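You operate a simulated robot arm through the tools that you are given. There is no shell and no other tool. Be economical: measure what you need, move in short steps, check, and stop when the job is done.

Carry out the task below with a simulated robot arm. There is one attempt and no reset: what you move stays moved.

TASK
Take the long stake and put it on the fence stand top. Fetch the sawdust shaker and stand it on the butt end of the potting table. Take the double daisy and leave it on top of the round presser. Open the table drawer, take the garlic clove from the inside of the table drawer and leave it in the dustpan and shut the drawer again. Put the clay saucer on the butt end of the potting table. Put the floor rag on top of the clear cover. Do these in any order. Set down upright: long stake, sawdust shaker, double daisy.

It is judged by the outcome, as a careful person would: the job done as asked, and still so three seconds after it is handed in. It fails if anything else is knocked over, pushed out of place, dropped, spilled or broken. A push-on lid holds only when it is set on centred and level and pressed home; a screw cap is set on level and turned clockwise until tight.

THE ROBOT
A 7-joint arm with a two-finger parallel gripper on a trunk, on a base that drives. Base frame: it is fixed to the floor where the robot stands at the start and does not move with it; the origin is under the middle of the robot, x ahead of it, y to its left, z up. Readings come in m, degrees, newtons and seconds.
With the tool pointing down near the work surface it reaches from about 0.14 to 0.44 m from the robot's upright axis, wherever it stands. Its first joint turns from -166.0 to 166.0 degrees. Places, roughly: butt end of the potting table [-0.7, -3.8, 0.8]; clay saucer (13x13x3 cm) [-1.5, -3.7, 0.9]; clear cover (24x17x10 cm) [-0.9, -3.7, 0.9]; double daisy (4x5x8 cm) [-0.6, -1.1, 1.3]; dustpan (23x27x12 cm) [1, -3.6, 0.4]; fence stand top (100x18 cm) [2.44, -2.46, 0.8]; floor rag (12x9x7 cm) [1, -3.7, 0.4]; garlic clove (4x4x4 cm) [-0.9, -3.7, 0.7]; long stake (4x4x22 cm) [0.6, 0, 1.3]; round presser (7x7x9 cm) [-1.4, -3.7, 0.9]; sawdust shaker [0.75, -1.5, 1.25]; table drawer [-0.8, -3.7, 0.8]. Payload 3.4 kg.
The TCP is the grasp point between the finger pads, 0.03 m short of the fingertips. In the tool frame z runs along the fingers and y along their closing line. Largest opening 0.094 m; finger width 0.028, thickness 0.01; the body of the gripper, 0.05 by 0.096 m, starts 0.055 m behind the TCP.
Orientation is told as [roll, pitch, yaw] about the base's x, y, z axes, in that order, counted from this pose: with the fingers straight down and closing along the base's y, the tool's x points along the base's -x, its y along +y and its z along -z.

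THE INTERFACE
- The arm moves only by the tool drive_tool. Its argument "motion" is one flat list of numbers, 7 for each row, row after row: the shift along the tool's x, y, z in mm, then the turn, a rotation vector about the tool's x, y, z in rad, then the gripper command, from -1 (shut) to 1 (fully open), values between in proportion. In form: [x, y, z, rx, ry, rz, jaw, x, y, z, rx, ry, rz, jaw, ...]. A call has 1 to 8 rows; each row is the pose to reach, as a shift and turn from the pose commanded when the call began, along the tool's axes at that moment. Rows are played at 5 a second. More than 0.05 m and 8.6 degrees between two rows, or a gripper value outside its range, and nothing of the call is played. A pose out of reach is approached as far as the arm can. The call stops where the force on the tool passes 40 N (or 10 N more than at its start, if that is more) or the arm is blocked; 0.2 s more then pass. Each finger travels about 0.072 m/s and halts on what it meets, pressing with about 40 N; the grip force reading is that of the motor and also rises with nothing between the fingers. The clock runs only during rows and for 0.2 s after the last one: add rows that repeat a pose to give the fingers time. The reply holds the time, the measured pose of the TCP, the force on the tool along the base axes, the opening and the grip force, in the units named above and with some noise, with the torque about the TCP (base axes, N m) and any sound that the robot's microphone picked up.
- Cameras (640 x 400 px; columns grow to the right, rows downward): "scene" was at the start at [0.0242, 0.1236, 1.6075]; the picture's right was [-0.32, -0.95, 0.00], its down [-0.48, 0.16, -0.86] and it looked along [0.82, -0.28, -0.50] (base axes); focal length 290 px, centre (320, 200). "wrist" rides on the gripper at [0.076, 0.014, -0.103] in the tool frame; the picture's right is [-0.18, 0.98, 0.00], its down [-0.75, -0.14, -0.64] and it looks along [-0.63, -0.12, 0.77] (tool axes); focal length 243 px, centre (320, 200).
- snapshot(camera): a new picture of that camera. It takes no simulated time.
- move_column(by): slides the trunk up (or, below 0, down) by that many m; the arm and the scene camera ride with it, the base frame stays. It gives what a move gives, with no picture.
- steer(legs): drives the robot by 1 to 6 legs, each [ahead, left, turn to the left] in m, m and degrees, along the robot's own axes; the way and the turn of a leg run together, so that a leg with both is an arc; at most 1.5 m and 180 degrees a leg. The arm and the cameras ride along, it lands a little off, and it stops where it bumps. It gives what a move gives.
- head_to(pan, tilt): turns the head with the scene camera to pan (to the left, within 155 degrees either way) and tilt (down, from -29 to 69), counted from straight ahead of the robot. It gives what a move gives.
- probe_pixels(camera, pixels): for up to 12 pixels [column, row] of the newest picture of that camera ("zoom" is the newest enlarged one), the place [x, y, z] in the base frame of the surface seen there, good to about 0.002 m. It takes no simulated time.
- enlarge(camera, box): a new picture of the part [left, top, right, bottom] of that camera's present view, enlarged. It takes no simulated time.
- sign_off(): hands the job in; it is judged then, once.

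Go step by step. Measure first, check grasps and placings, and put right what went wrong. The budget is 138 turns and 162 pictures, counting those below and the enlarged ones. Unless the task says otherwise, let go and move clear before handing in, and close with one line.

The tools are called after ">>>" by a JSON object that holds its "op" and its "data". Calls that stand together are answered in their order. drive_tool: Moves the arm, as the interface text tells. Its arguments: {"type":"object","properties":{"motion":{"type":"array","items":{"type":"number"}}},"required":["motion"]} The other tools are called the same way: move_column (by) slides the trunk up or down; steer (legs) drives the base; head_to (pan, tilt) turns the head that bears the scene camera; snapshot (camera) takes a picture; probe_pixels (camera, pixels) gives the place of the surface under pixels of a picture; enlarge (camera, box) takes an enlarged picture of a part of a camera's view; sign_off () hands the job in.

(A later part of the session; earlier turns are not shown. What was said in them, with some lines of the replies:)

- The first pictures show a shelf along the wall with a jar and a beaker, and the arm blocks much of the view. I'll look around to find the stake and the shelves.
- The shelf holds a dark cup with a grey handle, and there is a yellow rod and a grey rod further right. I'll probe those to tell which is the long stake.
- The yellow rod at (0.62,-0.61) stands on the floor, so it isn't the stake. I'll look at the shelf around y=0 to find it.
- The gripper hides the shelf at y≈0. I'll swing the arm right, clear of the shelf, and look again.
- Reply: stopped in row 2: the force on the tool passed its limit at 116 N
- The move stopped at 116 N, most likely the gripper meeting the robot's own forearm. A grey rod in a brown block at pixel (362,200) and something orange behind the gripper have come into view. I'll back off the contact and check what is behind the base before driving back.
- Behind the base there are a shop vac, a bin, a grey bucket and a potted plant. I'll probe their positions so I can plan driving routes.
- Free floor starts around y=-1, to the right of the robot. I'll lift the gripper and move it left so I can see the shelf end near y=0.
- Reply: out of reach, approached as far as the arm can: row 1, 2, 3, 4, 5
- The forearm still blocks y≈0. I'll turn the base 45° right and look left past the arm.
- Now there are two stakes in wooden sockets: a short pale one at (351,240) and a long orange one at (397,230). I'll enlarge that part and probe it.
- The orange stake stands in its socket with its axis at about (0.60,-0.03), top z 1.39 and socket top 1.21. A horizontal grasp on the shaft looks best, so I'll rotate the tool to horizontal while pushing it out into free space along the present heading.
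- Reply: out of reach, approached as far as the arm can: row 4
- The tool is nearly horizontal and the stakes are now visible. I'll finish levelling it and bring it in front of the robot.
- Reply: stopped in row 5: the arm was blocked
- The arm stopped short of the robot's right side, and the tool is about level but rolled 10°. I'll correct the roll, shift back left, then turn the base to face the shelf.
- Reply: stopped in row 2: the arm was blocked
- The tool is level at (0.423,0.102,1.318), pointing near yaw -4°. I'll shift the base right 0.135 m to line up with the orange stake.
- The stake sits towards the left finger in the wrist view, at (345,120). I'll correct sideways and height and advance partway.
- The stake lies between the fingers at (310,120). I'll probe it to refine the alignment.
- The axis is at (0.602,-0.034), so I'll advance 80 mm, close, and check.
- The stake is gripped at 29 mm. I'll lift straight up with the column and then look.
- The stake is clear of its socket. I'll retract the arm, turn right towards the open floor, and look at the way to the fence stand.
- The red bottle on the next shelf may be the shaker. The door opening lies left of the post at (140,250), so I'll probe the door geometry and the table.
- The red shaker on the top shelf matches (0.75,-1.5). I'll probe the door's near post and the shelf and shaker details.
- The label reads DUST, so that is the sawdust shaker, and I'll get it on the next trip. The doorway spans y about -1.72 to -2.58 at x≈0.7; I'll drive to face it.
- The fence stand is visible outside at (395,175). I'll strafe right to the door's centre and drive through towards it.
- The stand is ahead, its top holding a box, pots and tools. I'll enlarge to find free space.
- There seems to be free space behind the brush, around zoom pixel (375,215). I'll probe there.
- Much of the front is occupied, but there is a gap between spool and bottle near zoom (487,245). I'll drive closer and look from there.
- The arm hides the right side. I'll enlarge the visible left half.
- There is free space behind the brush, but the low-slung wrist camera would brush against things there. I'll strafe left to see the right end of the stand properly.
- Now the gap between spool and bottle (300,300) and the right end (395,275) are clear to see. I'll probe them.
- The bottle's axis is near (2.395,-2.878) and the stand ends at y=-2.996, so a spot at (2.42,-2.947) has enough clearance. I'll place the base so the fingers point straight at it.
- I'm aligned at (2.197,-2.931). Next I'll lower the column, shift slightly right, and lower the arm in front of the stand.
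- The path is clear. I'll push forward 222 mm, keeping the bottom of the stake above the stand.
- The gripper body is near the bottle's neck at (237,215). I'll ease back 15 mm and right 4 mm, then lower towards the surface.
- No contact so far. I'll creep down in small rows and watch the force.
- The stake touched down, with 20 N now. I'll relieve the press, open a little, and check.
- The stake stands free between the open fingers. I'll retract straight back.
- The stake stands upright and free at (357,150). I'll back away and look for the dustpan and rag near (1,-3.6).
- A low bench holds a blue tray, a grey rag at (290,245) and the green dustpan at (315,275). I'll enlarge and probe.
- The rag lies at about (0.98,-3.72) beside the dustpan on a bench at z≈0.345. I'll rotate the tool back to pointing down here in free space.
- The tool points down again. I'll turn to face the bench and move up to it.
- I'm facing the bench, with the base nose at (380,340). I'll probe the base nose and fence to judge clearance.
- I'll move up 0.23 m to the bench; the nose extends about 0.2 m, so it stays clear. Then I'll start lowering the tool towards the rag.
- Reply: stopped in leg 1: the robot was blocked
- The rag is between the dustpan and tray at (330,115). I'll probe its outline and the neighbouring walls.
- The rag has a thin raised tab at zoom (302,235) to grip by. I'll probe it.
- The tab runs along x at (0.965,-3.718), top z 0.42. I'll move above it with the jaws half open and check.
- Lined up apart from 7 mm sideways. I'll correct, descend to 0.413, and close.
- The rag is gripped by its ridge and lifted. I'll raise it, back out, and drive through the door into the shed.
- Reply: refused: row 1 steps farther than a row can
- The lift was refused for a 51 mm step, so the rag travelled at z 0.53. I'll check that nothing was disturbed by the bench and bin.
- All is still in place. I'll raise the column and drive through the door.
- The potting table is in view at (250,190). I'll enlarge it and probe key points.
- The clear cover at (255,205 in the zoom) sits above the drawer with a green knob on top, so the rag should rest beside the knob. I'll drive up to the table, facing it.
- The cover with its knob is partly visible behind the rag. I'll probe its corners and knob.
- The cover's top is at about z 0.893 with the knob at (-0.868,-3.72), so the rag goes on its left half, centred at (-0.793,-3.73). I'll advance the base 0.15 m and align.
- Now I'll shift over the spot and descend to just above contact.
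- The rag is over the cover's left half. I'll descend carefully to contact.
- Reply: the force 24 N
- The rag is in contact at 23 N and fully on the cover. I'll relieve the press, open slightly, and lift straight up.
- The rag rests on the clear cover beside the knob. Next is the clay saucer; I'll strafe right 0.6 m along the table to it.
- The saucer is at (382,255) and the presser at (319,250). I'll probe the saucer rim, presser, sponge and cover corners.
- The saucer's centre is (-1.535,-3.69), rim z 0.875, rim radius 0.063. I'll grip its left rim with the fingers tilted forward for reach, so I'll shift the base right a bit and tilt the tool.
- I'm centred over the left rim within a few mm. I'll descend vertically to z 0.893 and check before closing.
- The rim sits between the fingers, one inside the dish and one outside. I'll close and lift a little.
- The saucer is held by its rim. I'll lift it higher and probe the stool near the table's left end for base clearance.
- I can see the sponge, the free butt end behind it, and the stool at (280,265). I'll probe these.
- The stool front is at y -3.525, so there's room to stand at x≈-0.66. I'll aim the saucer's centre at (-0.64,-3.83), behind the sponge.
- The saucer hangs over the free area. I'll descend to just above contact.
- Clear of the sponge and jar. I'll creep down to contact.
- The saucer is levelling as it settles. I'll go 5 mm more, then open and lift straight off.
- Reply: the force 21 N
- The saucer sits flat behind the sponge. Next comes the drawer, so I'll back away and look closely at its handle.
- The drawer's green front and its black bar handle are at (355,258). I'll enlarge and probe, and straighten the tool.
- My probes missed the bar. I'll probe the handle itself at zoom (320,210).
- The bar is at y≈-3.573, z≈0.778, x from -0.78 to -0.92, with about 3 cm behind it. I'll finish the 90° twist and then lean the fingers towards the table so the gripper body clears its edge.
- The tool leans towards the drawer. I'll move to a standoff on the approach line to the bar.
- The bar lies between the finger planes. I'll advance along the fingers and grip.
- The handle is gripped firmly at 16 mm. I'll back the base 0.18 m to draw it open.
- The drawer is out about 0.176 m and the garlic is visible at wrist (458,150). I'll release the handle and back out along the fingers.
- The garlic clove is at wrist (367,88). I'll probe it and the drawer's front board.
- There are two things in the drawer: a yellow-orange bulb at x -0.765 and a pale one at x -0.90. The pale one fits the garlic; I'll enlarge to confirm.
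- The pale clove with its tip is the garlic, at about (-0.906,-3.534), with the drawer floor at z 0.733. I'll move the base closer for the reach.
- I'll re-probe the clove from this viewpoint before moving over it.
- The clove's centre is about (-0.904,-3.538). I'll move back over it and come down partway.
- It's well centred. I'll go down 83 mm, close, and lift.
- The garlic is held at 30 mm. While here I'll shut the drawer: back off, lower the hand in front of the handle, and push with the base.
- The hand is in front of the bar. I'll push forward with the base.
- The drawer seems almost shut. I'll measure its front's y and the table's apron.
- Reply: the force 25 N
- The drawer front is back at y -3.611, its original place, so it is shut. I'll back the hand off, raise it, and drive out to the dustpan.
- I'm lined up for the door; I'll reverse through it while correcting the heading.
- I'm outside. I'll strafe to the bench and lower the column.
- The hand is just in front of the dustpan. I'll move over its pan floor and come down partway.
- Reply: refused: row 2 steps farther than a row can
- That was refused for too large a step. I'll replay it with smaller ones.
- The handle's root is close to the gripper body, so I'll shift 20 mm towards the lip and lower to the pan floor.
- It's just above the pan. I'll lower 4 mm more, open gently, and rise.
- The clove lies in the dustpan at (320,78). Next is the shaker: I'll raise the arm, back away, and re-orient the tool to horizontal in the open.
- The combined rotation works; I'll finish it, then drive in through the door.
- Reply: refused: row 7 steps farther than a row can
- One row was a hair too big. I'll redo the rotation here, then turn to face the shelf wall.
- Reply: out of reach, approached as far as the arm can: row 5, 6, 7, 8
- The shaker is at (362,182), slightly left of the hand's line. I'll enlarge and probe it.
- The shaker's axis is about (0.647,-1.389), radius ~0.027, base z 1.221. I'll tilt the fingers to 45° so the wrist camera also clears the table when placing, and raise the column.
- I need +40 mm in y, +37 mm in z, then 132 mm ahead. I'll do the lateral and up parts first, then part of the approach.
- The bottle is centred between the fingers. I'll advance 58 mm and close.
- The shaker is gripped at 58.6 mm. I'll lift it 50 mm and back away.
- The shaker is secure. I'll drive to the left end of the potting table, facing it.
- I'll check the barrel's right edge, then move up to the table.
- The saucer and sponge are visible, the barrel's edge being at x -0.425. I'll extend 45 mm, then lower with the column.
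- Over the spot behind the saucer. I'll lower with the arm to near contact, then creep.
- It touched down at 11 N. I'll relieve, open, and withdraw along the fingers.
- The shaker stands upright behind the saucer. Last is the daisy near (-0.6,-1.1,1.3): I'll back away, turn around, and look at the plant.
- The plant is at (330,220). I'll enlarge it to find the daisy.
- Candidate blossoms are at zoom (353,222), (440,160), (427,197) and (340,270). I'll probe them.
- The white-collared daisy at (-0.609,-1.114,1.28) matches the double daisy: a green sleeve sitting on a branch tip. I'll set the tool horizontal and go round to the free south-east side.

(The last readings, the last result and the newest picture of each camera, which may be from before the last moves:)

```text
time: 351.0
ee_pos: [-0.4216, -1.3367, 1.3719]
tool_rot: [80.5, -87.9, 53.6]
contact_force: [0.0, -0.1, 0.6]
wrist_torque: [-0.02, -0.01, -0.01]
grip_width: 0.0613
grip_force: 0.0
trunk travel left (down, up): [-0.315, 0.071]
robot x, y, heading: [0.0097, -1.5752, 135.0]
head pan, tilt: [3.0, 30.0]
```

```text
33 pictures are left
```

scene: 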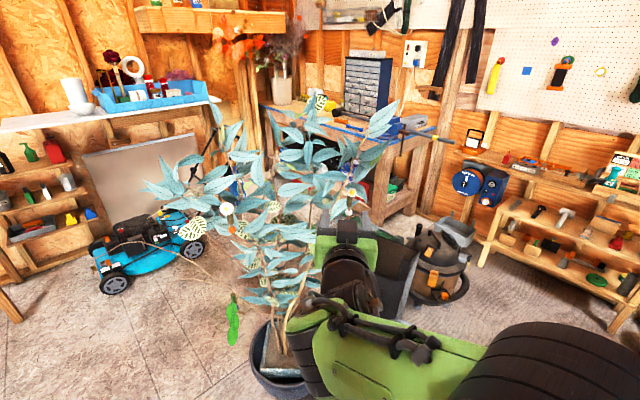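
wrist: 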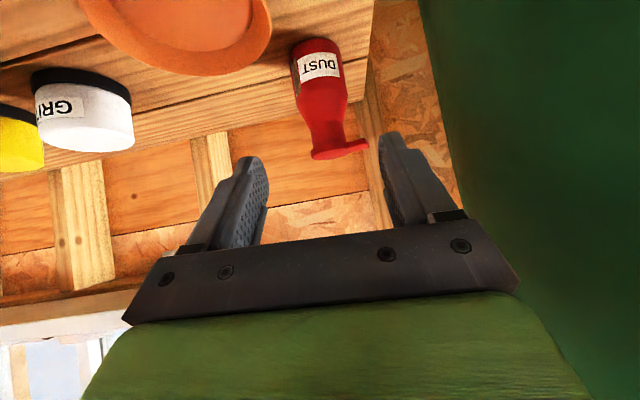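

Let me enlarge around (350,200) to find the daisy relative to the hand.

>>> {"op": "enlarge", "data": {"camera": "scene", "box": [290, 150, 410, 240]}}

>>> {"op": "snapshot", "data": {"camera": "wrist"}}

```text
4.44 times, centred on (350, 195) of scene
```

zoom: 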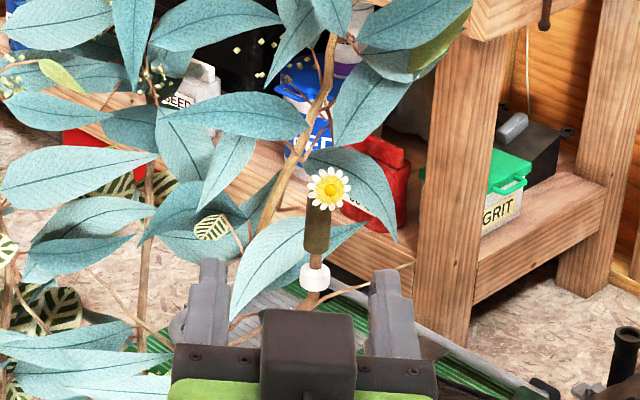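

```text
31 pictures are left
```

wrist: 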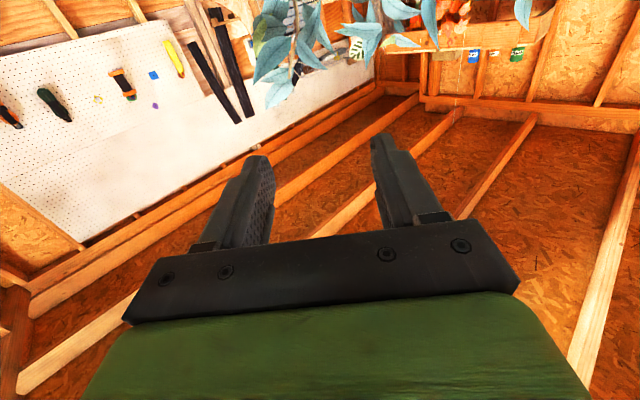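

The daisy faces us: flower at (328,188), sleeve at (317,230), white collar at (315,275). I'll probe them.

>>> {"op": "probe_pixels", "data": {"camera": "zoom", "pixels": [[328, 190], [317, 218], [317, 235], [317, 250], [306, 235], [328, 235], [315, 278], [312, 298], [317, 262], [345, 165], [260, 260], [370, 170]]}}

```text
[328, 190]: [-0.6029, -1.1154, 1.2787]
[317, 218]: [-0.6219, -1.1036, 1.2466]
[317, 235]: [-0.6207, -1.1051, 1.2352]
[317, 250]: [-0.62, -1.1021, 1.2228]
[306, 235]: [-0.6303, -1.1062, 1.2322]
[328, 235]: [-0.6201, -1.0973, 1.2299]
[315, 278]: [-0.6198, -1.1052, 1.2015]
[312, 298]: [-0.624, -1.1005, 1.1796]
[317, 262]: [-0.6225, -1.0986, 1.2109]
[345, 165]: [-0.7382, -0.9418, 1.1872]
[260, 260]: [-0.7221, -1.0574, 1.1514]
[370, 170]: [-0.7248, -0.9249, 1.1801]
```

The sleeve's axis is about (-0.628,-1.098) from z 1.215 to 1.27, with the flower facing us above. I'll lower the column 0.134 m, advance the base 0.17 m, and check from the wrist.

>>> {"op": "move_column", "data": {"by": -0.134}}

>>> {"op": "steer", "data": {"legs": [[0.17, -0.018, 0]]}}

>>> {"op": "snapshot", "data": {"camera": "wrist"}}

>>> {"op": "enlarge", "data": {"camera": "scene", "box": [270, 130, 430, 270]}}

```text
time: 352.6
ee_pos: [-0.4216, -1.338, 1.2385]
tool_rot: [80.7, -88.0, 53.5]
contact_force: [0.7, 0.5, -0.1]
wrist_torque: [-0.01, -0.01, 0.0]
grip_width: 0.061
grip_force: 0.0
trunk travel left (down, up): [-0.181, 0.205]
robot x, y, heading: [0.0049, -1.5769, 135.3]
head pan, tilt: [3.0, 30.0]
```

```text
time: 354.0
ee_pos: [-0.5279, -1.206, 1.2384]
tool_rot: [78.1, -88.0, 55.9]
contact_force: [0.0, 0.4, 0.0]
wrist_torque: [0.02, 0.01, 0.0]
grip_width: 0.0614
grip_force: 0.1
trunk travel left (down, up): [-0.181, 0.205]
robot x, y, heading: [-0.0975, -1.4439, 135.2]
head pan, tilt: [3.0, 30.0]
```

```text
30 pictures are left
```

wrist: 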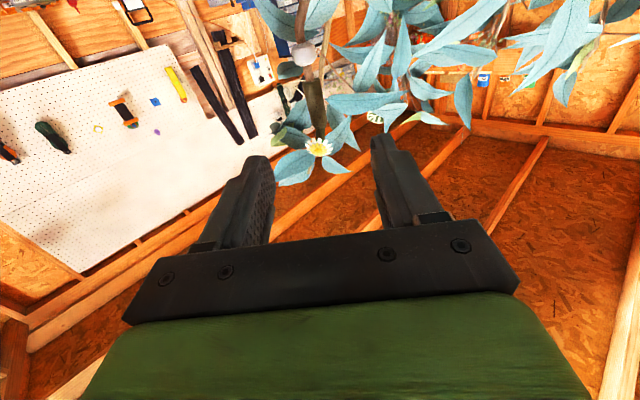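

```text
2.86 times, centred on (350, 200) of scene
```

zoom: 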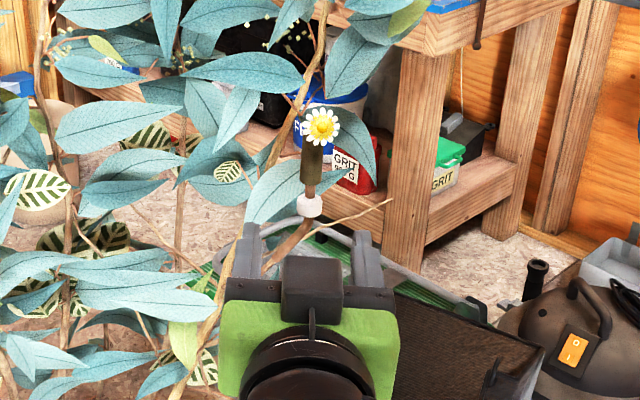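

The flower is centred between the fingers at (320,147). I'll advance 95 mm and check again.

>>> {"op": "drive_tool", "data": {"motion": [0, -1, 35, 0, 0, 0, 0.2, 0, -2, 70, 0, 0, 0, 0.1, 0, -3, 97, 0, 0, 0, 0.1]}}

>>> {"op": "snapshot", "data": {"camera": "wrist"}}

>>> {"op": "enlarge", "data": {"camera": "scene", "box": [290, 140, 410, 240]}}

```text
time: 354.8
ee_pos: [-0.5939, -1.1353, 1.2375]
tool_rot: [79.4, -88.0, 54.7]
contact_force: [-0.2, 0.3, 0.0]
wrist_torque: [-0.01, 0.04, -0.01]
grip_width: 0.0521
grip_force: 0.0
trunk travel left (down, up): [-0.181, 0.205]
robot x, y, heading: [-0.0954, -1.448, 135.2]
head pan, tilt: [3.0, 30.0]
```

```text
28 pictures are left
```

wrist: 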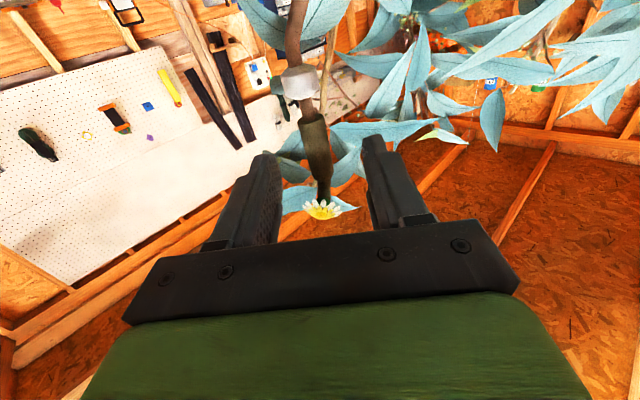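

```text
4.00 times, centred on (350, 190) of scene
```

zoom: 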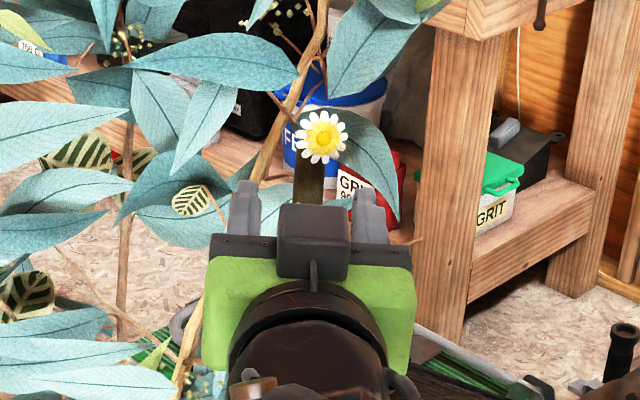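

The sleeve is between the fingers, leaves well behind. I'll advance 39 mm, close, then pull up slightly.

>>> {"op": "drive_tool", "data": {"motion": [0, -1, 20, 0, 0, 0, 0.1, 0, -1, 39, 0, 0, 0, 0.1, 0, -1, 39, 0, 0, 0, -0.4, 0, -1, 39, 0, 0, 0, -1, 0, -1, 39, 0, 0, 0, -1]}}

>>> {"op": "snapshot", "data": {"camera": "wrist"}}

```text
time: 356.0
ee_pos: [-0.6153, -1.109, 1.2387]
tool_rot: [80.3, -88.0, 53.9]
contact_force: [3.3, -2.1, -1.1]
wrist_torque: [-0.01, -0.06, -0.07]
grip_width: 0.0246
grip_force: 40.3
trunk travel left (down, up): [-0.181, 0.205]
robot x, y, heading: [-0.0973, -1.4464, 135.3]
head pan, tilt: [3.0, 30.0]
```

```text
26 pictures are left
```

wrist: 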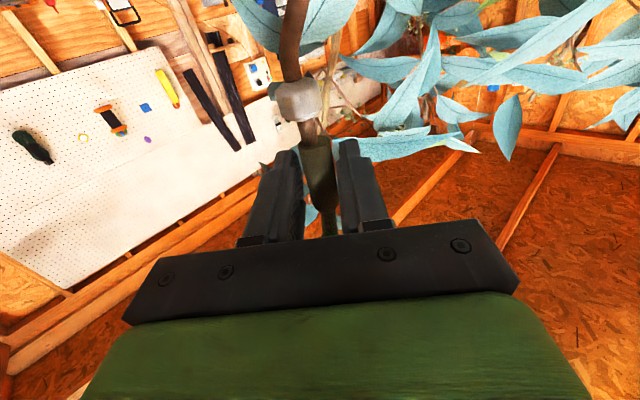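

The sleeve is gripped at 24.6 mm. I'll pull straight up gently.

>>> {"op": "drive_tool", "data": {"motion": [-8, 0, 0, 0, 0, 0, -1, -16, 0, 0, 0, 0, 0, -1, -26, 0, 0, 0, 0, 0, -1, -40, 0, 0, 0, 0, 0, -1, -60, 0, 0, 0, 0, 0, -1]}}

>>> {"op": "snapshot", "data": {"camera": "wrist"}}

```text
time: 357.2
ee_pos: [-0.6165, -1.1061, 1.2961]
tool_rot: [81.3, -88.0, 52.9]
contact_force: [-0.4, 0.0, 0.1]
wrist_torque: [0.02, -0.03, 0.0]
grip_width: 0.0245
grip_force: 40.2
trunk travel left (down, up): [-0.181, 0.205]
robot x, y, heading: [-0.0972, -1.4448, 135.1]
head pan, tilt: [3.0, 30.0]
```

```text
25 pictures are left
```

wrist: 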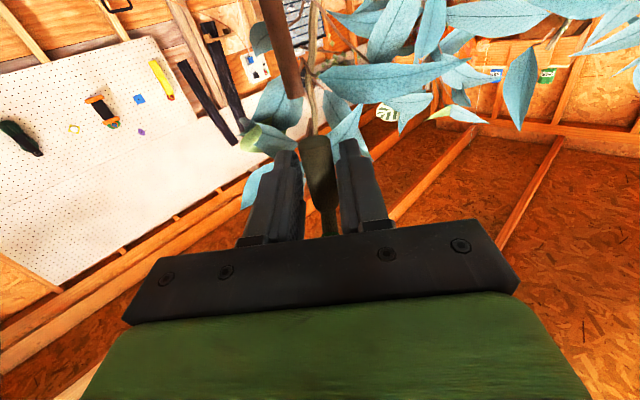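

The daisy came off the stem. I'll back the base away and inspect what I hold.

>>> {"op": "steer", "data": {"legs": [[-0.3, 0, 0]]}}

>>> {"op": "enlarge", "data": {"camera": "scene", "box": [270, 100, 430, 240]}}

>>> {"op": "enlarge", "data": {"camera": "wrist", "box": [260, 90, 400, 240]}}

```text
time: 359.3
ee_pos: [-0.4014, -1.3186, 1.2945]
tool_rot: [81.8, -88.0, 52.3]
contact_force: [0.6, -0.5, 0.7]
wrist_torque: [-0.01, 0.01, 0.0]
grip_width: 0.0243
grip_force: 40.3
trunk travel left (down, up): [-0.181, 0.205]
robot x, y, heading: [0.1156, -1.6619, 135.1]
head pan, tilt: [3.0, 30.0]
```

```text
2.86 times, centred on (350, 170) of scene
```

zoom: 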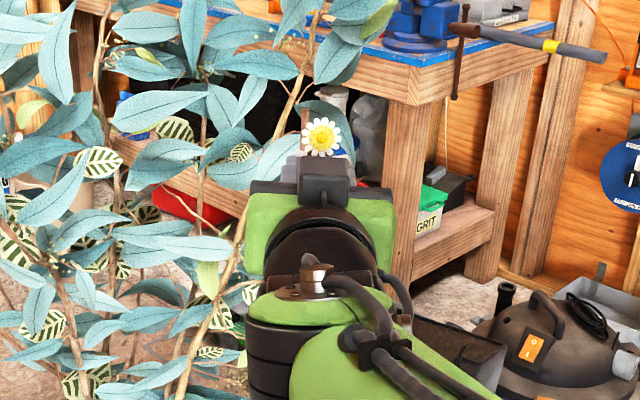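

```text
2.67 times, centred on (330, 165) of wrist
```

zoom: 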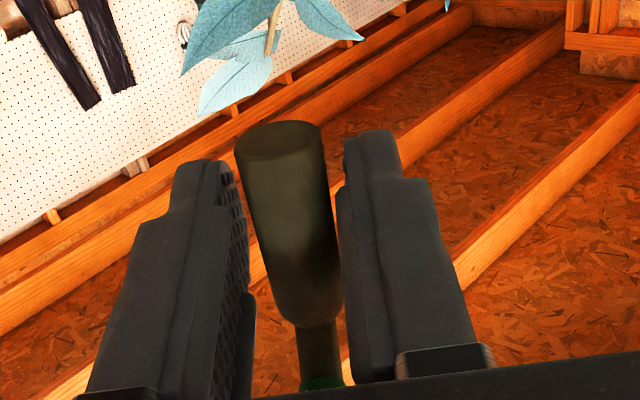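

I hold a flat-bottomed sleeve about 25 mm wide with the flower above. I'll probe the sleeve's bottom to know its offset from the TCP.

>>> {"op": "probe_pixels", "data": {"camera": "zoom", "pixels": [[278, 135], [245, 148], [312, 135], [278, 126], [278, 150], [290, 170], [290, 200], [290, 240], [300, 300]]}}

>>> {"op": "steer", "data": {"legs": [[0, 0, 135], [1.0, -0.6, 0]]}}

```text
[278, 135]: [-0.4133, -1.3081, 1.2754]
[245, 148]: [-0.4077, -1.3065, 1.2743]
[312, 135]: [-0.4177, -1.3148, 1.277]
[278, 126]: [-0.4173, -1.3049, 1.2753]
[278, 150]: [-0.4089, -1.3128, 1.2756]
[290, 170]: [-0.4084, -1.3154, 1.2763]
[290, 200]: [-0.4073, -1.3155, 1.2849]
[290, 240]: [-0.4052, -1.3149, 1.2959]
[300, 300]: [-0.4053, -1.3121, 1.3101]
```

```text
time: 370.9
ee_pos: [-0.3027, -3.2854, 1.2935]
tool_rot: [79.8, -88.0, -168.8]
contact_force: [-0.6, 0.1, 0.5]
wrist_torque: [0.02, 0.01, 0.01]
grip_width: 0.0239
grip_force: 39.9
trunk travel left (down, up): [-0.181, 0.205]
robot x, y, heading: [-0.4482, -2.681, -88.2]
head pan, tilt: [3.0, 30.0]
```

The sleeve bottom is 19 mm below the TCP and its axis 14 mm ahead of it. I'll drive to the presser at (-1.362,-3.68).

>>> {"op": "steer", "data": {"legs": [[0, -1.05, -1], [0.25, 0, 0]]}}

>>> {"op": "move_column", "data": {"by": -0.18}}

>>> {"op": "head_to", "data": {"pan": 5, "tilt": 45}}

>>> {"op": "snapshot", "data": {"camera": "scene"}}

```text
time: 377.7
ee_pos: [-1.3303, -3.5732, 1.2943]
tool_rot: [78.6, -88.0, -167.4]
contact_force: [0.1, 0.0, -0.4]
wrist_torque: [0.0, 0.01, 0.01]
grip_width: 0.0248
grip_force: 39.7
trunk travel left (down, up): [-0.181, 0.205]
robot x, y, heading: [-1.4772, -2.9669, -87.8]
head pan, tilt: [3.0, 30.0]
```

```text
time: 379.7
ee_pos: [-1.3307, -3.5713, 1.1146]
tool_rot: [80.6, -88.0, -169.7]
contact_force: [0.4, 0.5, 0.3]
wrist_torque: [-0.01, -0.02, -0.01]
grip_width: 0.0244
grip_force: 40.4
trunk travel left (down, up): [-0.001, 0.385]
robot x, y, heading: [-1.4788, -2.9711, -88.0]
head pan, tilt: [3.0, 30.0]
```

```text
time: 380.5
ee_pos: [-1.3306, -3.571, 1.1142]
tool_rot: [80.3, -88.0, -169.2]
contact_force: [-0.3, -0.6, 0.2]
wrist_torque: [0.0, -0.04, -0.02]
grip_width: 0.0244
grip_force: 40.0
trunk travel left (down, up): [-0.001, 0.385]
robot x, y, heading: [-1.4773, -2.9644, -87.8]
head pan, tilt: [5.0, 45.0]
```

```text
22 pictures are left
```

scene: 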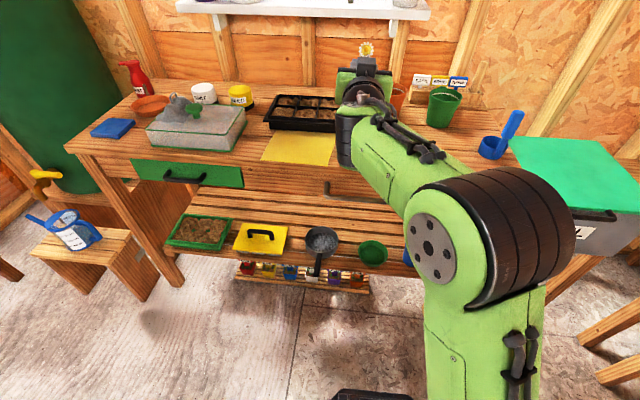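

All other placings look intact. I'll lower the arm 125 mm with a 2° roll correction, then bring the base over the presser.

>>> {"op": "drive_tool", "data": {"motion": [40, 0, 0, 0, 0, -0.017, -1, 80, 0, 0, 0, 0, -0.034, -1, 120, 0, 0, 0, 0, -0.034, -1]}}

>>> {"op": "steer", "data": {"legs": [[0.07, -0.036, 0]]}}

>>> {"op": "enlarge", "data": {"camera": "scene", "box": [270, 90, 430, 220]}}

>>> {"op": "snapshot", "data": {"camera": "wrist"}}

```text
time: 381.3
ee_pos: [-1.3291, -3.5688, 0.9943]
tool_rot: [4.8, -89.7, -93.8]
contact_force: [0.5, 0.1, -0.5]
wrist_torque: [0.03, -0.01, 0.0]
grip_width: 0.0243
grip_force: 40.0
trunk travel left (down, up): [-0.001, 0.385]
robot x, y, heading: [-1.4812, -2.9688, -88.0]
head pan, tilt: [5.0, 45.0]
```

```text
time: 382.3
ee_pos: [-1.3624, -3.6412, 0.9935]
tool_rot: [5.2, -89.6, -94.2]
contact_force: [-0.3, -0.4, 0.1]
wrist_torque: [0.02, 0.0, 0.0]
grip_width: 0.0246
grip_force: 39.8
trunk travel left (down, up): [-0.001, 0.385]
robot x, y, heading: [-1.5139, -3.0406, -88.1]
head pan, tilt: [5.0, 45.0]
```

```text
3.08 times, centred on (350, 155) of scene
```

zoom: 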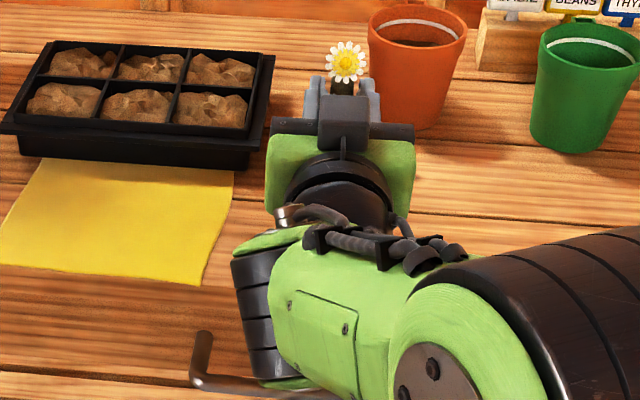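

```text
20 pictures are left
```

wrist: 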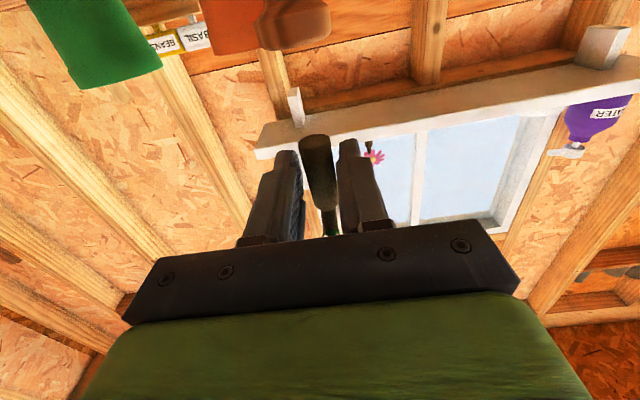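

I'll probe the presser's knob at wrist (295,25) and the sleeve bottom at (318,142) for exact alignment.

>>> {"op": "probe_pixels", "data": {"camera": "wrist", "pixels": [[295, 30], [270, 30], [320, 25], [295, 45], [318, 141], [305, 142], [328, 138], [318, 136], [318, 150], [290, 5]]}}

>>> {"op": "enlarge", "data": {"camera": "wrist", "box": [230, 0, 390, 160]}}

```text
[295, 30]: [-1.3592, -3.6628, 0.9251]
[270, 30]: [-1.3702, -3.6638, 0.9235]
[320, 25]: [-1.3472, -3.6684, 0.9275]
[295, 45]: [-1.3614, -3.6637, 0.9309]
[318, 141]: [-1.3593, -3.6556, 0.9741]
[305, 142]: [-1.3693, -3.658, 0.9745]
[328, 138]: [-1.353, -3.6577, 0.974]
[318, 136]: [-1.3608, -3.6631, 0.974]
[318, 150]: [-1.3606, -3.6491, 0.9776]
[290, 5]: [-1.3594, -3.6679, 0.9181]
```

```text
2.50 times, centred on (310, 80) of wrist
```

zoom: 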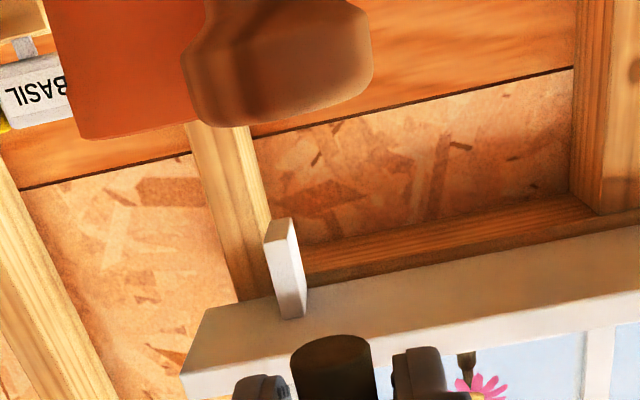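

The knob's axis is (-1.361,-3.680) and the sleeve bottom is at (-1.361,-3.656,0.974), so x matches; I'll go 24 mm forward, then down 34 mm.

>>> {"op": "drive_tool", "data": {"motion": [0, 0, 12, 0, 0, 0, -1, 0, 0, 24.5, 0, 0, 0, -1, 15, 0, 24.5, 0, 0, 0, -1, 28, 0, 24.5, 0, 0, 0, -1, 34, 0, 24.5, 0, 0, 0, -1]}}

>>> {"op": "enlarge", "data": {"camera": "wrist", "box": [230, 0, 390, 160]}}

>>> {"op": "probe_pixels", "data": {"camera": "zoom", "pixels": [[330, 340], [300, 345], [360, 338], [290, 150], [250, 150], [330, 150], [290, 200]]}}

```text
time: 383.5
ee_pos: [-1.3616, -3.6634, 0.9606]
tool_rot: [0.6, -89.7, -89.6]
contact_force: [0.2, -0.1, -0.1]
wrist_torque: [0.0, -0.06, 0.0]
grip_width: 0.0243
grip_force: 40.0
trunk travel left (down, up): [-0.001, 0.385]
robot x, y, heading: [-1.5137, -3.0359, -88.0]
head pan, tilt: [5.0, 45.0]
```

```text
2.50 times, centred on (310, 80) of wrist
```

zoom: 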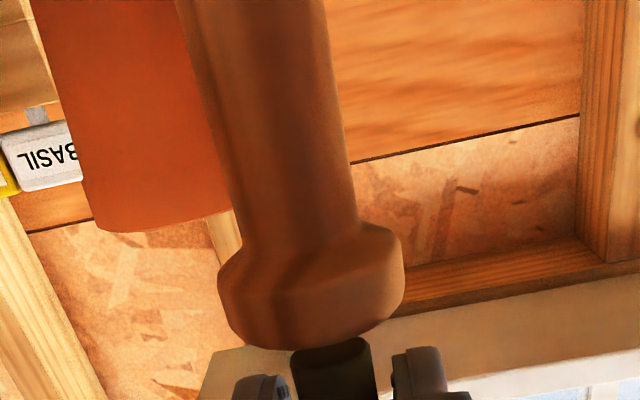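

```text
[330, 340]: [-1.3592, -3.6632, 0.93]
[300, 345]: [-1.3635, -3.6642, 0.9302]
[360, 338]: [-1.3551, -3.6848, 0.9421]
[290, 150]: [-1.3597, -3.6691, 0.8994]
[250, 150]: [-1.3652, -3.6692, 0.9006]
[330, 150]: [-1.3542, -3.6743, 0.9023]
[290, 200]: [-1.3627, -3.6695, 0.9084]
```

The sleeve is right above the knob with a few mm gap. I'll creep down to contact.

>>> {"op": "drive_tool", "data": {"motion": [2, 0, 1.5, 0, 0, 0, -1, 4, 0, 1.5, 0, 0, 0, -1]}}

>>> {"op": "drive_tool", "data": {"motion": [1.5, 0, 0, 0, 0, 0, -1, 3, 0, 0, 0, 0, 0, -1]}}

>>> {"op": "drive_tool", "data": {"motion": [1, 0, 0, 0, 0, 0, -1]}}

```text
time: 384.1
ee_pos: [-1.3617, -3.6663, 0.9549]
tool_rot: [1.2, -89.7, -90.1]
contact_force: [-0.7, 0.8, -0.9]
wrist_torque: [0.02, 0.01, -0.03]
grip_width: 0.0243
grip_force: 39.8
trunk travel left (down, up): [-0.001, 0.385]
robot x, y, heading: [-1.511, -3.0366, -88.1]
head pan, tilt: [5.0, 45.0]
```

```text
time: 384.7
ee_pos: [-1.3621, -3.6662, 0.9535]
tool_rot: [4.4, -89.7, -93.3]
contact_force: [-0.2, -0.2, -0.7]
wrist_torque: [-0.01, -0.01, 0.03]
grip_width: 0.0246
grip_force: 40.2
trunk travel left (down, up): [-0.001, 0.385]
robot x, y, heading: [-1.5153, -3.0416, -88.0]
head pan, tilt: [5.0, 45.0]
```

```text
time: 385.1
ee_pos: [-1.3624, -3.6659, 0.9519]
tool_rot: [7.3, -89.7, -96.2]
contact_force: [-0.4, -0.6, 1.9]
wrist_torque: [-0.03, -0.01, -0.01]
grip_width: 0.0246
grip_force: 40.1
trunk travel left (down, up): [-0.001, 0.385]
robot x, y, heading: [-1.5116, -3.041, -88.0]
head pan, tilt: [5.0, 45.0]
```

Contact is just starting. I'll go 1.5 mm more and look.

>>> {"op": "drive_tool", "data": {"motion": [1.5, 0, 0, 0, 0, 0, -1]}}

>>> {"op": "enlarge", "data": {"camera": "wrist", "box": [230, 0, 390, 160]}}

```text
time: 385.5
ee_pos: [-1.3613, -3.6662, 0.9521]
tool_rot: [24.2, -89.9, -113.1]
contact_force: [-0.7, -1.7, 7.0]
wrist_torque: [-0.09, 0.0, 0.02]
grip_width: 0.0242
grip_force: 40.1
trunk travel left (down, up): [-0.001, 0.385]
robot x, y, heading: [-1.5123, -3.043, -87.6]
head pan, tilt: [5.0, 45.0]
```

```text
2.50 times, centred on (310, 80) of wrist
```

zoom: 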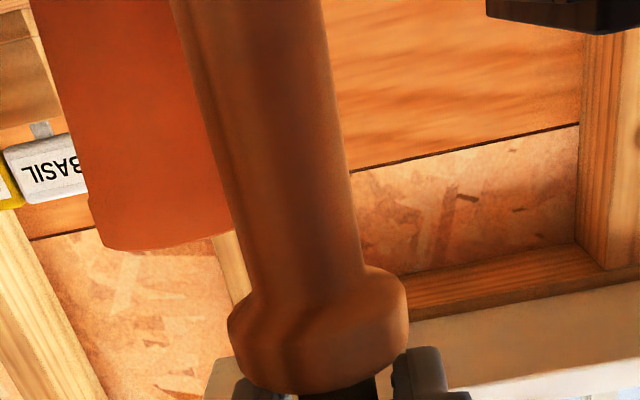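

It's seated at 7 N. I'll relieve the press, open slowly, and check before withdrawing.

>>> {"op": "drive_tool", "data": {"motion": [-2, 0, 0, 0, 0, 0, -1, -2, 0, 0, 0, 0, 0, -0.45, -2, 0, 0, 0, 0, 0, -0.35, -2, 0, 0, 0, 0, 0, -0.2, -2, 0, 0, 0, 0, 0, 0, -2, 0, 0, 0, 0, 0, 0.15, -2, 0, 0, 0, 0, 0, 0.15]}}

>>> {"op": "snapshot", "data": {"camera": "wrist"}}

>>> {"op": "enlarge", "data": {"camera": "scene", "box": [270, 70, 430, 200]}}

```text
time: 387.1
ee_pos: [-1.361, -3.6652, 0.9528]
tool_rot: [3.4, -89.7, -92.3]
contact_force: [0.3, -0.1, -1.0]
wrist_torque: [0.02, -0.02, 0.04]
grip_width: 0.0543
grip_force: 0.0
trunk travel left (down, up): [-0.001, 0.385]
robot x, y, heading: [-1.5126, -3.0406, -87.6]
head pan, tilt: [5.0, 45.0]
```

```text
16 pictures are left
```

wrist: 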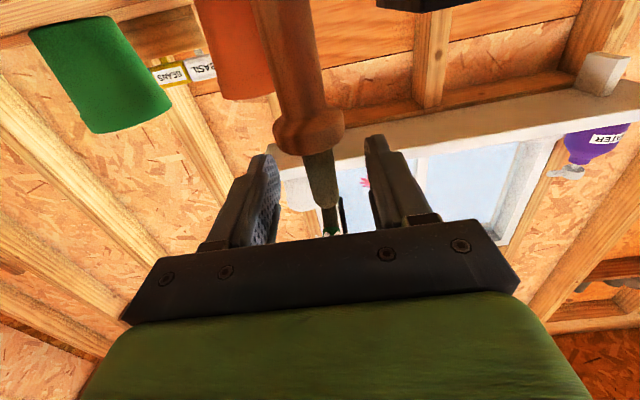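

```text
3.08 times, centred on (350, 135) of scene
```

zoom: 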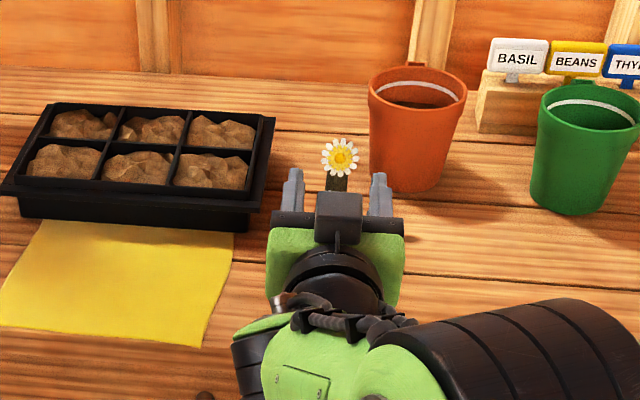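

The daisy stands free on the knob between the open fingers. I'll withdraw straight back along the fingers.

>>> {"op": "drive_tool", "data": {"motion": [0, 0, -15, 0, 0, 0, 0.15, 0, 0, -40, 0, 0, 0, 0.15, 0, 0, -80, 0, 0, 0, 0.15, 0, 0, -120, 0, 0, 0, 0.15]}}

>>> {"op": "steer", "data": {"legs": [[-0.3, 0, 0]]}}

>>> {"op": "snapshot", "data": {"camera": "scene"}}

>>> {"op": "enlarge", "data": {"camera": "scene", "box": [60, 40, 480, 240]}}

```text
time: 388.1
ee_pos: [-1.365, -3.5438, 0.95]
tool_rot: [-4.0, -89.6, -85.0]
contact_force: [-0.4, 0.0, 0.5]
wrist_torque: [0.0, 0.0, -0.01]
grip_width: 0.0539
grip_force: 0.1
trunk travel left (down, up): [-0.001, 0.385]
robot x, y, heading: [-1.5121, -3.038, -87.9]
head pan, tilt: [5.0, 45.0]
```

```text
time: 390.2
ee_pos: [-1.3716, -3.2389, 0.9493]
tool_rot: [2.8, -89.7, -91.0]
contact_force: [-0.8, -0.2, 0.1]
wrist_torque: [0.02, -0.02, -0.05]
grip_width: 0.0541
grip_force: 0.1
trunk travel left (down, up): [-0.001, 0.385]
robot x, y, heading: [-1.529, -2.7384, -86.8]
head pan, tilt: [5.0, 45.0]
```

```text
14 pictures are left
```

scene: 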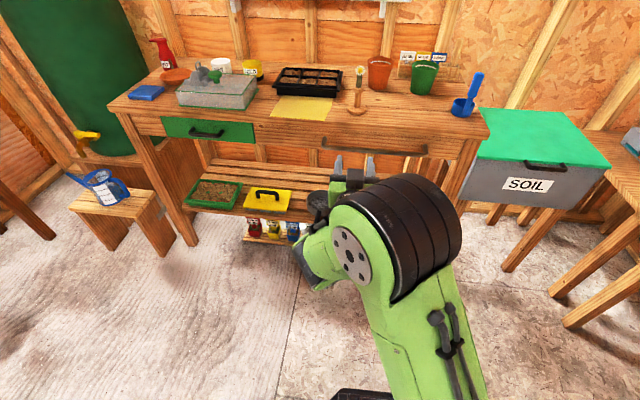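

```text
1.52 times, centred on (270, 140) of scene
```

zoom: 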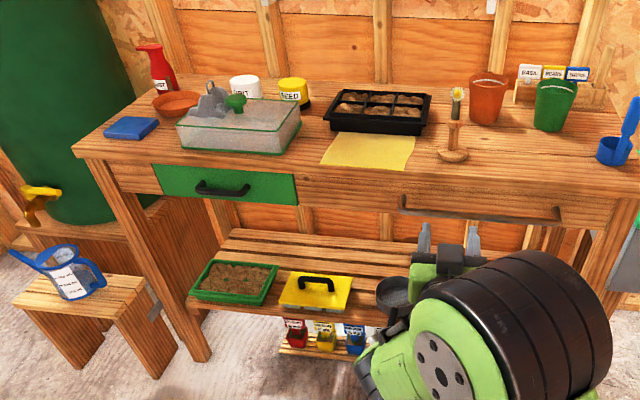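

The daisy stands upright on the presser, the shaker and saucer are on the table's butt end, the rag is on the cover, and the drawer is flush. The stake and garlic were checked when I placed them, so I'm handing in.

>>> {"op": "sign_off", "data": {}}

```text
The job is handed in.
```

All six jobs are done and handed in. The stake is on the fence stand, the shaker and saucer on the table's butt end, the daisy on the presser, the garlic in the dustpan with the drawer shut, and the rag on the clear cover.
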